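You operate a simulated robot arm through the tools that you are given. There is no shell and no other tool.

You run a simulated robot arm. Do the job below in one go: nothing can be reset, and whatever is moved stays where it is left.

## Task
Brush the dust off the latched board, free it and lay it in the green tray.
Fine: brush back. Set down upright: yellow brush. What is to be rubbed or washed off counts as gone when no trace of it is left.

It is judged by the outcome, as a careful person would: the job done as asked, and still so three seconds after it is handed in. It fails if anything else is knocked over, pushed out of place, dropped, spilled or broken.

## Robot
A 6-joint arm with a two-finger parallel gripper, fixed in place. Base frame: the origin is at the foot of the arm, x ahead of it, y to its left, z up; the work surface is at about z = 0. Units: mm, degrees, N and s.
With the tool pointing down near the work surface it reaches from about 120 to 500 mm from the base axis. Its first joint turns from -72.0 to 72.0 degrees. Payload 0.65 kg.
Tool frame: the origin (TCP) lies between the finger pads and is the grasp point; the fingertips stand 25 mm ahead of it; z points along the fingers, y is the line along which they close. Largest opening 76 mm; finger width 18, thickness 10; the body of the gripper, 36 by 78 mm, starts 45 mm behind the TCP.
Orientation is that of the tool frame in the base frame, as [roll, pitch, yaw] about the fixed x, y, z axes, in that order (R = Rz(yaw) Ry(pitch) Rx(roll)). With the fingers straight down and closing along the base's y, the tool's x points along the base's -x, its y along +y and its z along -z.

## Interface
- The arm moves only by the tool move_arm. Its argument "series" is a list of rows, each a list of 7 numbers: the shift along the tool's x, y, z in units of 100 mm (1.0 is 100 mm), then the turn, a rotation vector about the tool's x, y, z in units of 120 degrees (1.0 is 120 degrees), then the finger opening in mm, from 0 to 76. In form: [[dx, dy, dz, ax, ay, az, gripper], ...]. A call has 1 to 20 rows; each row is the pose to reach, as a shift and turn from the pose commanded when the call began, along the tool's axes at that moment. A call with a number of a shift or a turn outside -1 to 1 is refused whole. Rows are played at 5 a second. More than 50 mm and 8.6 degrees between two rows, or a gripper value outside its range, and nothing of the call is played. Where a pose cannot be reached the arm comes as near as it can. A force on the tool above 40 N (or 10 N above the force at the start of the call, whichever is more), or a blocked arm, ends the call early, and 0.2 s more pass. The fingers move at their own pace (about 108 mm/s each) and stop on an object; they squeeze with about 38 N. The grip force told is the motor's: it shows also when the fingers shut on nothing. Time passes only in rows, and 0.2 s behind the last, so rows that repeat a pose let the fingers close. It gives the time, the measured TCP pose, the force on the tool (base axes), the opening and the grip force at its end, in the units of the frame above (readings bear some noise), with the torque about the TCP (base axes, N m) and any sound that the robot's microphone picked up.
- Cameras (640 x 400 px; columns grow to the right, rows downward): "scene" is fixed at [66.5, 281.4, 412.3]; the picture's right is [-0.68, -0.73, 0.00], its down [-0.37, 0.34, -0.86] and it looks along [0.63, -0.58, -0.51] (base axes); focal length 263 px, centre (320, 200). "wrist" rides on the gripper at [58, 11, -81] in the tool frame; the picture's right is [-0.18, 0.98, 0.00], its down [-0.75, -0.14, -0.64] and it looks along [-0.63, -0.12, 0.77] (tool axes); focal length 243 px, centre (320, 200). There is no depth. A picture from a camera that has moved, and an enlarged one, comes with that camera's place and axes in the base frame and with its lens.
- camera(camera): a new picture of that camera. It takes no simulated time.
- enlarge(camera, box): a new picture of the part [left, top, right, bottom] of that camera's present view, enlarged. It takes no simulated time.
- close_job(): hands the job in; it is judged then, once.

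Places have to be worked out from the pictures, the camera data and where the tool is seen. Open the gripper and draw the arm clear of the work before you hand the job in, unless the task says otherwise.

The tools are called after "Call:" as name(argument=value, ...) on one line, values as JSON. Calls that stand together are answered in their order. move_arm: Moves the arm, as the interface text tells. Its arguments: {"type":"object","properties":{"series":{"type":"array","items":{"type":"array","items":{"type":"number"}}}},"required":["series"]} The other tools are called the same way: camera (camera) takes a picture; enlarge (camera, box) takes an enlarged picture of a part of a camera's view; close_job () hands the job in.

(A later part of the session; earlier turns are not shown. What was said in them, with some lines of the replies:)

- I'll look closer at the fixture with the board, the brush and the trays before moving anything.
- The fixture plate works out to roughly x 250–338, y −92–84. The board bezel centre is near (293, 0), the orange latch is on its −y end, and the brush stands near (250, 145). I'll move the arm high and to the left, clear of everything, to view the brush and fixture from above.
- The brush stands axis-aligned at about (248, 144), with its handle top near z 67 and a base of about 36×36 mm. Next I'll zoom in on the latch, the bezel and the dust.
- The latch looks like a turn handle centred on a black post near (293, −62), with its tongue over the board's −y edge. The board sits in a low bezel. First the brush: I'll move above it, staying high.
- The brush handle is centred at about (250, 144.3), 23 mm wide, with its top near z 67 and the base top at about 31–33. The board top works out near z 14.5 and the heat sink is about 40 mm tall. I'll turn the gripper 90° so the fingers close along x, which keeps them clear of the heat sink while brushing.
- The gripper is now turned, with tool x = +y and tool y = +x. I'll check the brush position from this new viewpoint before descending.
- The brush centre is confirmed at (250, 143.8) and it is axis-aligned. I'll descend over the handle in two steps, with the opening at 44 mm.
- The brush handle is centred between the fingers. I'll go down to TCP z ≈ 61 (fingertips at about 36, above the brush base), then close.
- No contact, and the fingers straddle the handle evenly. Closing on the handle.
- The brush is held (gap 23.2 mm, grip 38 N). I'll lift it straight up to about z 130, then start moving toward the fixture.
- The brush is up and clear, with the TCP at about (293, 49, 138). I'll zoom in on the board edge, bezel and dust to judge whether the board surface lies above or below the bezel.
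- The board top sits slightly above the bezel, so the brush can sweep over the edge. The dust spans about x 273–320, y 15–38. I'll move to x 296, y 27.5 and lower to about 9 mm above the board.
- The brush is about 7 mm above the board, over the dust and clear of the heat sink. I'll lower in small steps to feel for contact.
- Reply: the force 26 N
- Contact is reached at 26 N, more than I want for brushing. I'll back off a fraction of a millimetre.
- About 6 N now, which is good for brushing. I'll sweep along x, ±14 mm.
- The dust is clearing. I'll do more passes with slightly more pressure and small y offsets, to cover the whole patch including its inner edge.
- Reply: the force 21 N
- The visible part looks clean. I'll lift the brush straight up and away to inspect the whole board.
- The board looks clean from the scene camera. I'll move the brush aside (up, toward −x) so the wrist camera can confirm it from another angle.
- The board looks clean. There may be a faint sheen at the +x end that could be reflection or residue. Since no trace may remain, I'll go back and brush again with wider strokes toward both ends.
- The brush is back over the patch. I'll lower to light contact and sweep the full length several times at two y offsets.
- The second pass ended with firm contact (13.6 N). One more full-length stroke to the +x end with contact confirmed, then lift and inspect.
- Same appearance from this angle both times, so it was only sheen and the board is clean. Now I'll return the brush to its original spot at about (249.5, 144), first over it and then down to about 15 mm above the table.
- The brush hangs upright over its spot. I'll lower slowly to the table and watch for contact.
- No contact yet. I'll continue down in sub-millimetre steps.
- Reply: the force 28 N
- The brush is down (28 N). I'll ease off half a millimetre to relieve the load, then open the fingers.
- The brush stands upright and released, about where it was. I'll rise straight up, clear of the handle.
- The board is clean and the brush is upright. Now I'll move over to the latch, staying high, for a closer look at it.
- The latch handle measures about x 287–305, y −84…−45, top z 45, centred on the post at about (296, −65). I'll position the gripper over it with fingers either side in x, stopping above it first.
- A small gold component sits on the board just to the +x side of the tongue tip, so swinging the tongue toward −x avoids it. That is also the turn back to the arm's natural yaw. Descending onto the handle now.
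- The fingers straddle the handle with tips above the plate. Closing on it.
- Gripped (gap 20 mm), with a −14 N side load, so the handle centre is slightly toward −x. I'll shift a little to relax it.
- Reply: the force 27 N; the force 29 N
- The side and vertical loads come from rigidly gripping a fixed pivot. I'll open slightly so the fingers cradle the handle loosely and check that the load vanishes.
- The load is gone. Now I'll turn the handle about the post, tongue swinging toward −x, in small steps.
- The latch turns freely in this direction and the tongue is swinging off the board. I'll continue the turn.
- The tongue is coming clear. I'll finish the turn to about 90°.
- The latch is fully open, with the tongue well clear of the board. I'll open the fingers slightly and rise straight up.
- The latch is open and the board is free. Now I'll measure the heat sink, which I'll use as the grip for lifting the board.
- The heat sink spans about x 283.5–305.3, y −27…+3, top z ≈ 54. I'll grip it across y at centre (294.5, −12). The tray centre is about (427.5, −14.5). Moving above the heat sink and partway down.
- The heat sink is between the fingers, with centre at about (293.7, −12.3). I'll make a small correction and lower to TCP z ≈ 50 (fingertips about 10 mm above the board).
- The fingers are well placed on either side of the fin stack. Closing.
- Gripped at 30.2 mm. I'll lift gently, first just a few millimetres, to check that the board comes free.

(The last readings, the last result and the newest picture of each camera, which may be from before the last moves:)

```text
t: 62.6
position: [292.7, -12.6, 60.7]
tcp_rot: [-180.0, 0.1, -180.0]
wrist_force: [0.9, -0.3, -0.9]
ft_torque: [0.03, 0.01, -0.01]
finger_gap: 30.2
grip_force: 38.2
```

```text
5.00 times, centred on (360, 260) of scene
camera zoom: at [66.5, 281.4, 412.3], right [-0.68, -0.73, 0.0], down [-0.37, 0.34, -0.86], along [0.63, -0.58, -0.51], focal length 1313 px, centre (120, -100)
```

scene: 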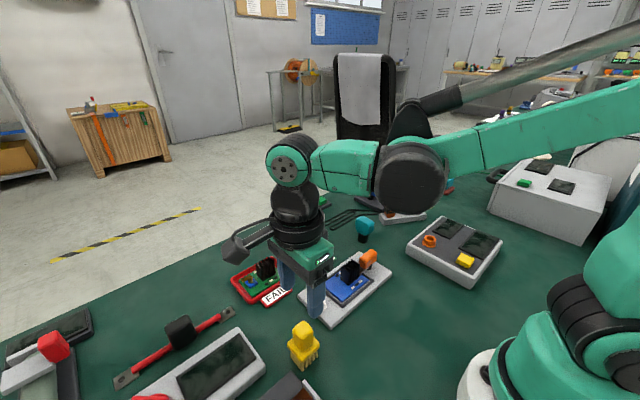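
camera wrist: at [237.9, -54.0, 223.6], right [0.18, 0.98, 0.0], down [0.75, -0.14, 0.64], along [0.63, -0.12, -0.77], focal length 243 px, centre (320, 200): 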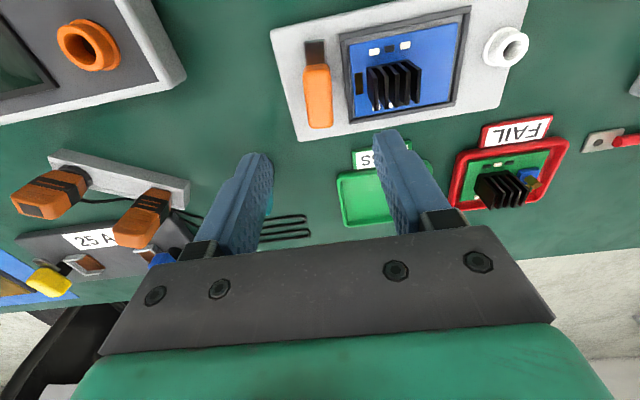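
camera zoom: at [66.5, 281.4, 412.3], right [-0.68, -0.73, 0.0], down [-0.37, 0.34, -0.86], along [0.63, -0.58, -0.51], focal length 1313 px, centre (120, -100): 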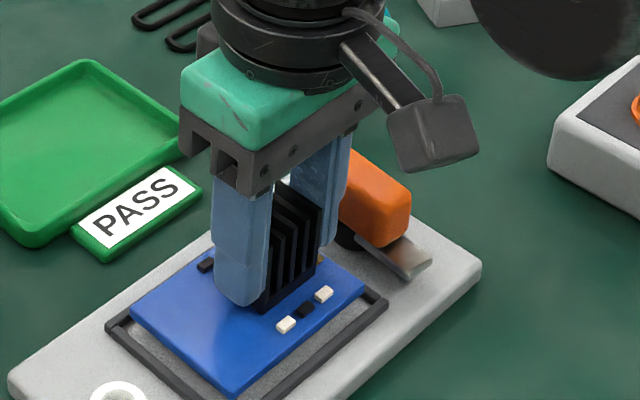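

The board came free and level. I'll lift higher, to well above the fixture and latch.

Call:
move_arm(series=[[0, 0, -0.1, 0, 0, 0, 22], [0, 0, -0.25, 0, 0, 0, 22], [0, 0, -0.4, 0, 0, 0, 22], [0, 0, -0.55, 0, 0, 0, 22], [0, 0, -0.6, 0, 0, 0, 22], [0, 0, -0.6, 0, 0, 0, 22]])

Call:
camera(camera="wrist")

Call:
enlarge(camera="scene", box=[270, 180, 410, 320])

```text
t: 64.0
position: [292.2, -11.1, 118.0]
tcp_rot: [-180.0, 0.0, 179.9]
wrist_force: [0.8, -0.1, -1.1]
ft_torque: [0.04, -0.04, 0.01]
finger_gap: 30.3
grip_force: 38.1
```

```text
taken
camera wrist: at [234.3, -0.4, 199.4], right [0.18, 0.98, 0.0], down [0.75, -0.14, 0.64], along [0.63, -0.12, -0.77], focal length 243 px, centre (320, 200)
```

wrist: 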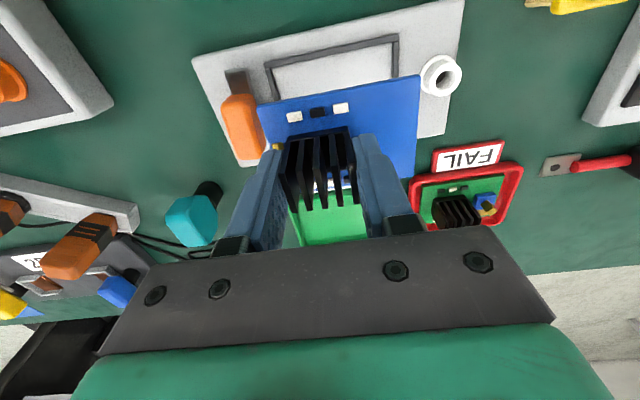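

```text
2.86 times, centred on (340, 250) of scene
camera zoom: at [66.5, 281.4, 412.3], right [-0.68, -0.73, 0.0], down [-0.37, 0.34, -0.86], along [0.63, -0.58, -0.51], focal length 750 px, centre (263, 57)
```

zoom: 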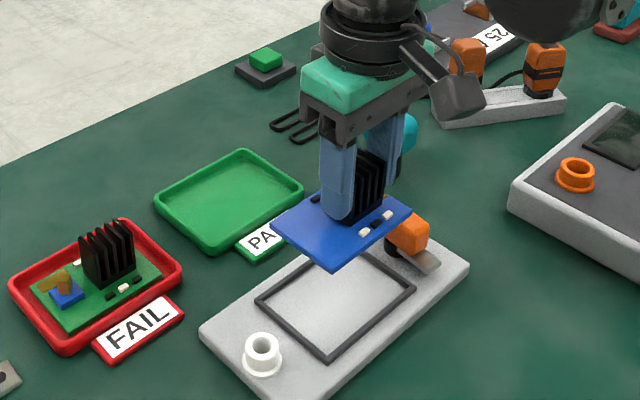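

The board hangs level. Its centre relative to the TCP is about (+3, +12). I'll carry it toward the tray at this height, in two moves.

Call:
move_arm(series=[[-0.2, -0.03, 0, 0, 0, 0, 22], [-0.4, -0.06, 0, 0, 0, 0, 22], [-0.6, -0.09, 0, 0, 0, 0, 22], [-0.8, -0.12, 0, 0, 0, 0, 22], [-0.95, -0.15, 0, 0, 0, 0, 22], [-0.95, -0.15, 0, 0, 0, 0, 22]])

Call:
move_arm(series=[[-0.15, 0, 0, 0, 0, 0, 22], [-0.3, 0, 0, 0, 0, 0, 22], [-0.365, 0, 0, 0, 0, 0, 22], [-0.365, 0, 0, 0, 0, 0, 22]])

Call:
camera(camera="wrist")

Call:
enlarge(camera="scene", box=[250, 180, 370, 290])

```text
t: 65.4
position: [387.2, -27.5, 118.2]
tcp_rot: [-180.0, 0.0, 179.9]
wrist_force: [0.5, 0.0, 0.0]
ft_torque: [0.01, 0.02, 0.0]
finger_gap: 30.3
grip_force: 38.5
```

```text
t: 66.4
position: [425.2, -26.9, 119.1]
tcp_rot: [179.9, -0.1, -180.0]
wrist_force: [0.3, 0.0, 0.1]
ft_torque: [0.0, 0.0, -0.02]
finger_gap: 30.3
grip_force: 38.1
```

```text
taken
camera wrist: at [365.8, -15.8, 199.9], right [0.18, 0.98, 0.0], down [0.75, -0.14, 0.64], along [0.63, -0.12, -0.77], focal length 243 px, centre (320, 200)
```

wrist: 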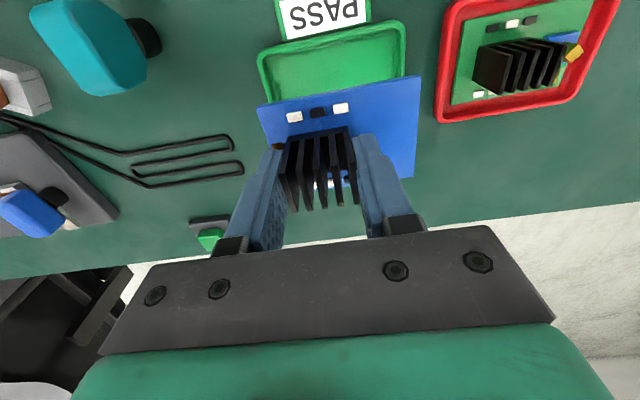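

```text
3.64 times, centred on (310, 235) of scene
camera zoom: at [66.5, 281.4, 412.3], right [-0.68, -0.73, 0.0], down [-0.37, 0.34, -0.86], along [0.63, -0.58, -0.51], focal length 955 px, centre (356, 73)
```

zoom: 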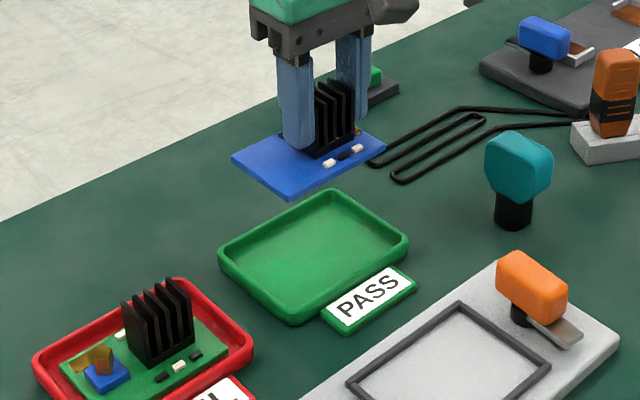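

The board is over the tray, and the tray centre works out at about (425.5, −14). I'll correct by about (−2, +1) mm and lower until just above the tray.

Call:
move_arm(series=[[0.022, 0.011, 0.1, 0, 0, 0, 22], [0.022, 0.011, 0.25, 0, 0, 0, 22], [0.022, 0.011, 0.4, 0, 0, 0, 22], [0.022, 0.011, 0.52, 0, 0, 0, 22], [0.022, 0.011, 0.58, 0, 0, 0, 22], [0.022, 0.011, 0.58, 0, 0, 0, 22]])

Call:
camera(camera="wrist")

Call:
enlarge(camera="scene", box=[270, 190, 370, 280])

```text
t: 67.8
position: [422.5, -26.0, 60.5]
tcp_rot: [-180.0, 0.0, -180.0]
wrist_force: [0.0, -0.1, 0.1]
ft_torque: [0.0, 0.02, -0.01]
finger_gap: 30.1
grip_force: 38.0
```

```text
taken
camera wrist: at [364.7, -14.7, 140.5], right [0.18, 0.98, 0.0], down [0.75, -0.14, 0.64], along [0.63, -0.12, -0.77], focal length 243 px, centre (320, 200)
```

wrist: 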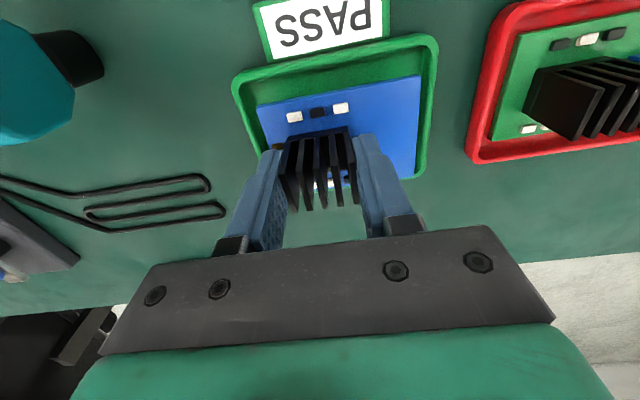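

```text
4.44 times, centred on (320, 235) of scene
camera zoom: at [66.5, 281.4, 412.3], right [-0.68, -0.73, 0.0], down [-0.37, 0.34, -0.86], along [0.63, -0.58, -0.51], focal length 1167 px, centre (320, 44)
```

zoom: 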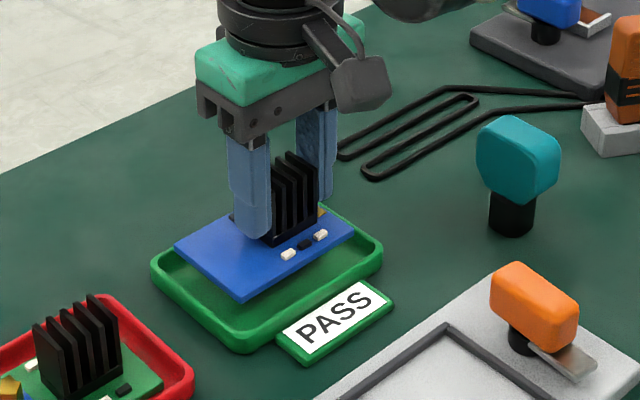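

The board is centred in the tray. I'll lower to just above the tray floor, then creep down.

Call:
move_arm(series=[[0, 0, 0.05, 0, 0, 0, 22], [0, 0, 0.09, 0, 0, 0, 22], [0, 0, 0.11, 0, 0, 0, 22], [0, 0, 0.125, 0, 0, 0, 22], [0, 0, 0.13, 0, 0, 0, 22]])

Call:
enlarge(camera="scene", box=[275, 215, 355, 280])

```text
t: 69.0
position: [422.6, -27.3, 48.2]
tcp_rot: [180.0, 0.0, 180.0]
wrist_force: [-0.8, -0.5, -0.1]
ft_torque: [0.0, -0.06, 0.04]
finger_gap: 30.0
grip_force: 38.4
```

```text
6.15 times, centred on (315, 248) of scene
camera zoom: at [66.5, 281.4, 412.3], right [-0.68, -0.73, 0.0], down [-0.37, 0.34, -0.86], along [0.63, -0.58, -0.51], focal length 1616 px, centre (351, -92)
```

zoom: 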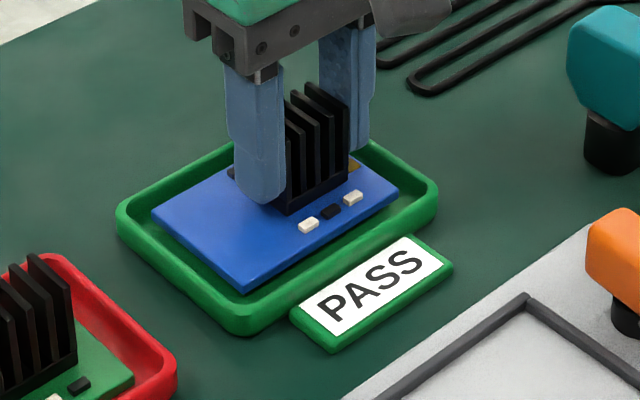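

The board is inside the tray rim and about to touch down. I'll creep down a millimetre at a time.

Call:
move_arm(series=[[0, 0, 0.01, 0, 0, 0, 22], [0, 0, 0.02, 0, 0, 0, 22], [0, 0, 0.02, 0, 0, 0, 22]])

Call:
move_arm(series=[[0, 0, 0.01, 0, 0, 0, 22], [0, 0, 0.01, 0, 0, 0, 22]])

```text
t: 69.8
position: [423.8, -25.5, 45.1]
tcp_rot: [-180.0, 0.1, 179.9]
wrist_force: [0.1, 0.3, 0.2]
ft_torque: [0.03, 0.01, -0.03]
finger_gap: 29.9
grip_force: 37.6
```

```text
t: 70.4
position: [421.2, -26.2, 44.1]
tcp_rot: [179.9, 0.0, -179.9]
wrist_force: [-0.1, -1.0, -0.8]
ft_torque: [-0.01, 0.03, -0.02]
finger_gap: 30.1
grip_force: 37.8
```

Call:
move_arm(series=[[0, 0, 0.008, 0, 0, 0, 22], [0, 0, 0.01, 0, 0, 0, 22]])

Call:
enlarge(camera="scene", box=[285, 225, 345, 275])

```text
t: 71.0
position: [422.5, -25.6, 44.1]
tcp_rot: [180.0, -0.1, 180.0]
wrist_force: [0.3, 0.4, -0.7]
ft_torque: [0.02, -0.01, -0.01]
finger_gap: 30.4
grip_force: 38.0
```

```text
8.00 times, centred on (315, 250) of scene
camera zoom: at [66.5, 281.4, 412.3], right [-0.68, -0.73, 0.0], down [-0.37, 0.34, -0.86], along [0.63, -0.58, -0.51], focal length 2100 px, centre (360, -200)
```

zoom: 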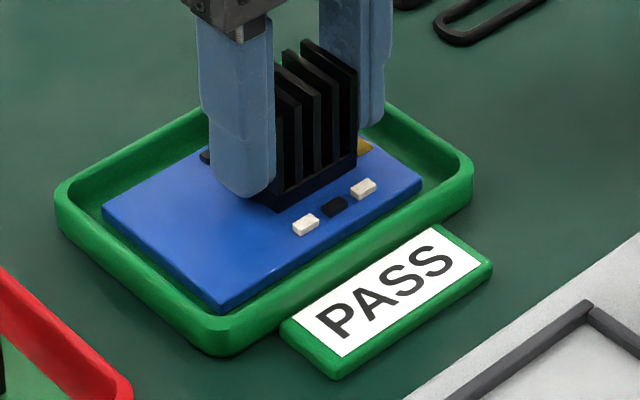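

Still no contact force, so I'll keep creeping down.

Call:
move_arm(series=[[0, 0, 0.006, 0, 0, 0, 22], [0, 0, 0.01, 0, 0, 0, 22]])

Call:
move_arm(series=[[0, 0, 0.005, 0, 0, 0, 22], [0, 0, 0.008, 0, 0, 0, 22]])

```text
t: 71.6
position: [421.7, -26.0, 42.9]
tcp_rot: [-179.9, 0.0, -180.0]
wrist_force: [-0.5, 1.0, 0.7]
ft_torque: [-0.01, -0.04, 0.01]
finger_gap: 30.4
grip_force: 37.9
```

```text
t: 72.2
position: [422.3, -26.0, 42.9]
tcp_rot: [-179.9, 0.0, 179.9]
wrist_force: [-1.1, -8.0, 28.9]
ft_torque: [-0.08, 0.0, 0.03]
finger_gap: 30.2
grip_force: 37.8
```

The board has touched down (29 N). I'll ease off half a millimetre, then open the fingers gradually.

Call:
move_arm(series=[[0, 0, -0.005, 0, 0, 0, 22], [0, 0, -0.005, 0, 0, 0, 22], [0, 0, -0.005, 0, 0, 0, 32], [0, 0, -0.005, 0, 0, 0, 38], [0, 0, -0.005, 0, 0, 0, 46], [0, 0, -0.005, 0, 0, 0, 46]])

Call:
enlarge(camera="scene", box=[285, 215, 355, 275])

Call:
enlarge(camera="wrist", box=[200, 0, 460, 240])

```text
t: 73.6
position: [422.2, -26.5, 43.2]
tcp_rot: [179.9, 0.0, -180.0]
wrist_force: [-1.2, 0.3, 0.3]
ft_torque: [-0.01, 0.0, 0.0]
finger_gap: 46.3
grip_force: 0.2
```

```text
6.67 times, centred on (320, 245) of scene
camera zoom: at [66.5, 281.4, 412.3], right [-0.68, -0.73, 0.0], down [-0.37, 0.34, -0.86], along [0.63, -0.58, -0.51], focal length 1750 px, centre (320, -100)
```

zoom: 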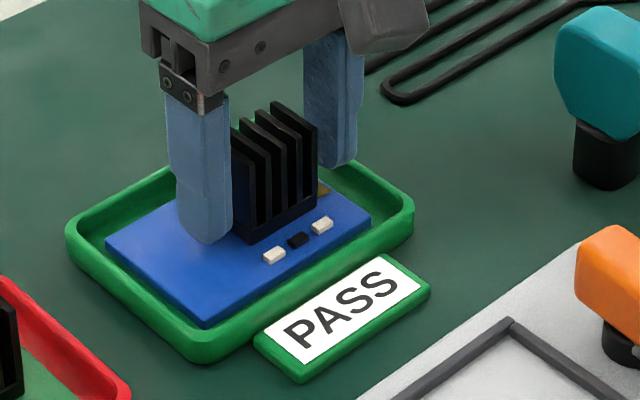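

```text
1.67 times, centred on (330, 120) of wrist
camera zoom: at [363.9, -15.0, 123.1], right [0.18, 0.98, 0.0], down [0.75, -0.14, 0.64], along [0.63, -0.12, -0.77], focal length 404 px, centre (303, 333)
```

zoom: 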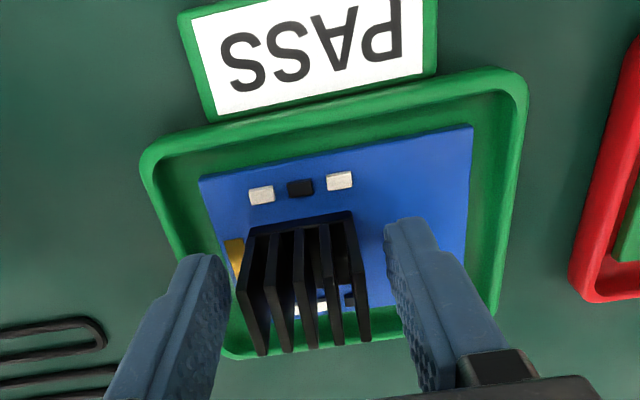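

The board lies flat inside the green tray and is released. I'll rise straight up and draw the arm clear.

Call:
move_arm(series=[[0, 0, -0.08, 0, 0, 0, 46], [0, 0, -0.2, 0, 0, 0, 46], [0, 0, -0.4, 0, 0, 0, 50], [0, 0, -0.6, 0, 0, 0, 60], [0, 0, -0.8, 0, 0, 0, 70], [0, 0, -1.0, 0, 0, 0, 76], [0, 0, -1.0, 0, 0, 0, 76]])

Call:
move_arm(series=[[0.2, 0, -0.2, 0, 0, 0, 76], [0.4, 0, -0.4, 0, 0, 0, 76], [0.6, 0, -0.6, 0, 0, 0, 76], [0.8, 0, -0.8, 0, 0, 0, 76], [1.0, 0, -1.0, 0, 0, 0, 76], [1.0, 0, -1.0, 0, 0, 0, 76]])

Call:
camera(camera="scene")

Call:
camera(camera="wrist")

```text
t: 75.2
position: [422.2, -25.9, 144.2]
tcp_rot: [-180.0, -0.1, 179.9]
wrist_force: [-0.3, -0.2, -0.3]
ft_torque: [0.02, 0.0, -0.01]
finger_gap: 76.5
grip_force: 0.2
```

```text
t: 76.6
position: [323.7, -26.1, 242.3]
tcp_rot: [179.9, 0.0, 180.0]
wrist_force: [0.7, -0.7, -0.8]
ft_torque: [-0.01, 0.01, -0.01]
finger_gap: 76.0
grip_force: 0.0
```

```text
taken
```

scene: 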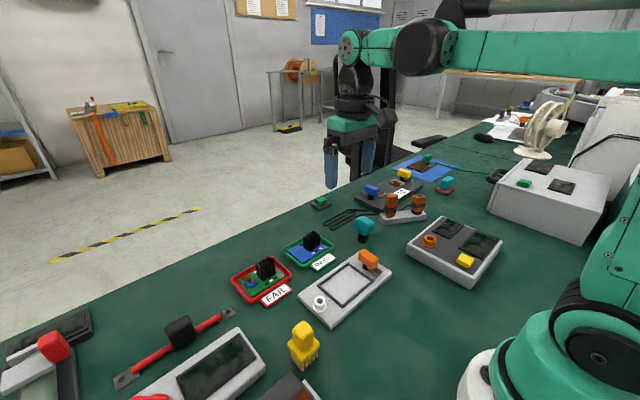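

```text
taken
camera wrist: at [265.4, -14.9, 322.6], right [0.18, 0.98, 0.0], down [0.75, -0.14, 0.64], along [0.63, -0.12, -0.77], focal length 243 px, centre (320, 200)
```

wrist: 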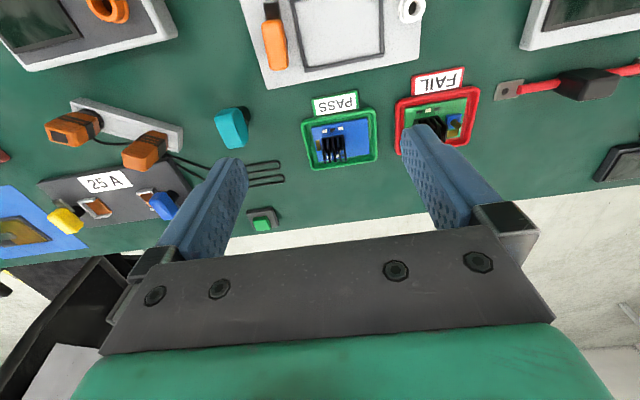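

Before handing in, I'll check closely that the board lies flat and clean in the tray and that the brush stands upright.

Call:
enlarge(camera="wrist", box=[290, 85, 390, 175])

Call:
enlarge(camera="scene", box=[275, 225, 345, 280])

Call:
enlarge(camera="scene", box=[270, 310, 340, 380])

Call:
enlarge(camera="scene", box=[290, 236, 410, 336])

```text
4.44 times, centred on (340, 130) of wrist
camera zoom: at [265.4, -14.9, 322.6], right [0.18, 0.98, 0.0], down [0.75, -0.14, 0.64], along [0.63, -0.12, -0.77], focal length 1078 px, centre (231, 511)
```

zoom: 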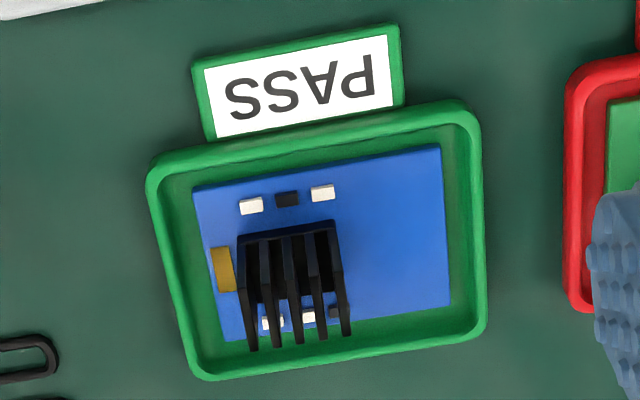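

```text
7.27 times, centred on (310, 252) of scene
camera zoom: at [66.5, 281.4, 412.3], right [-0.68, -0.73, 0.0], down [-0.37, 0.34, -0.86], along [0.63, -0.58, -0.51], focal length 1910 px, centre (393, -182)
```

zoom: 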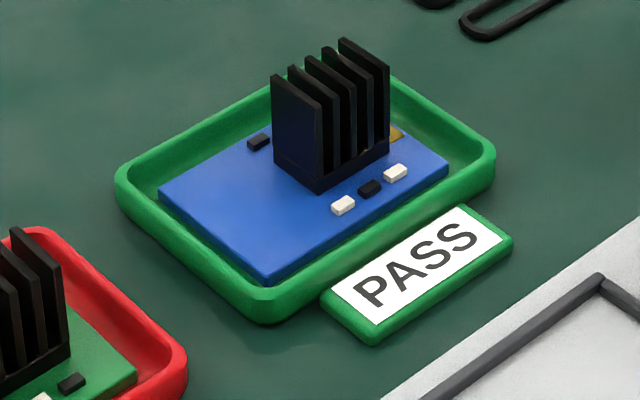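

```text
5.71 times, centred on (305, 345) of scene
camera zoom: at [66.5, 281.4, 412.3], right [-0.68, -0.73, 0.0], down [-0.37, 0.34, -0.86], along [0.63, -0.58, -0.51], focal length 1500 px, centre (406, -629)
```

zoom: 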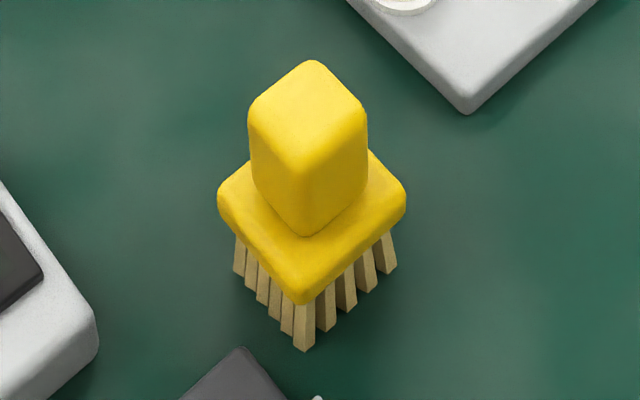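

```text
4.00 times, centred on (350, 286) of scene
camera zoom: at [66.5, 281.4, 412.3], right [-0.68, -0.73, 0.0], down [-0.37, 0.34, -0.86], along [0.63, -0.58, -0.51], focal length 1050 px, centre (200, -144)
```

zoom: 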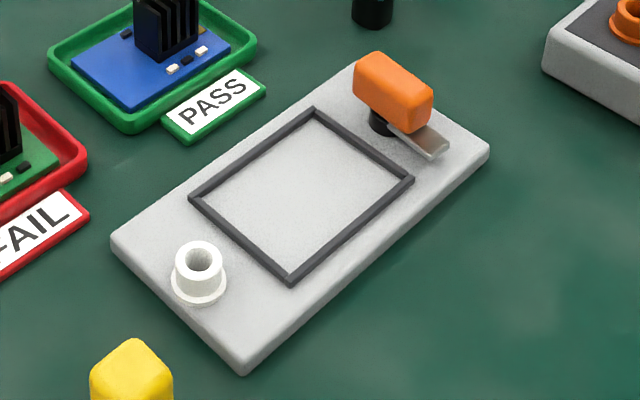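

One last magnified look at the board surface for any trace of dust.

Call:
enlarge(camera="wrist", box=[330, 110, 370, 160])

Call:
enlarge(camera="scene", box=[288, 236, 322, 264])

```text
8.00 times, centred on (350, 135) of wrist
camera zoom: at [265.4, -14.9, 322.6], right [0.18, 0.98, 0.0], down [0.75, -0.14, 0.64], along [0.63, -0.12, -0.77], focal length 1941 px, centre (80, 720)
```

zoom: 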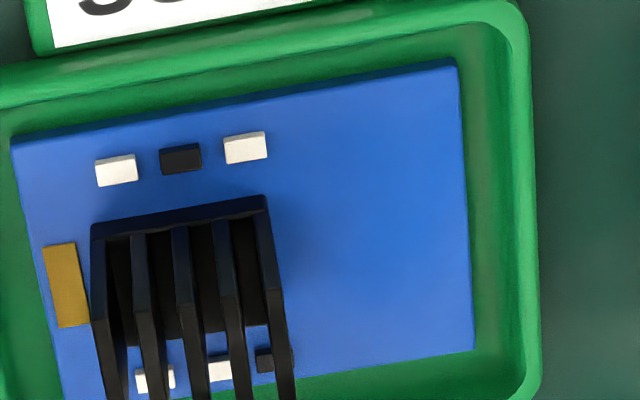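

```text
14.29 times, centred on (305, 250) of scene
camera zoom: at [66.5, 281.4, 412.3], right [-0.68, -0.73, 0.0], down [-0.37, 0.34, -0.86], along [0.63, -0.58, -0.51], focal length 3751 px, centre (534, -514)
```

zoom: 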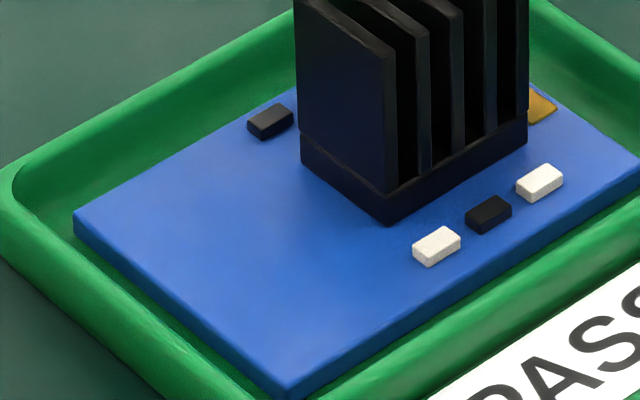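

The board is clean and lies flat in the green tray. The brush stands upright in its place, nothing else has moved, and the gripper is open and clear. Handing the job in.

Call:
close_job()

```text
The job is handed in.
```

I brushed the dust off the board, opened its latch and laid the board flat in the green PASS tray. Close-up pictures taken just before hand-in show no dust left on it.

The yellow brush is back where it stood, upright on its bristles. The latch is left open, turned about 90° away from where the board sat. In the final pictures nothing else had been moved or knocked over. I opened the gripper and drew the arm clear before handing in. The hand-in was accepted, but no verdict came back.
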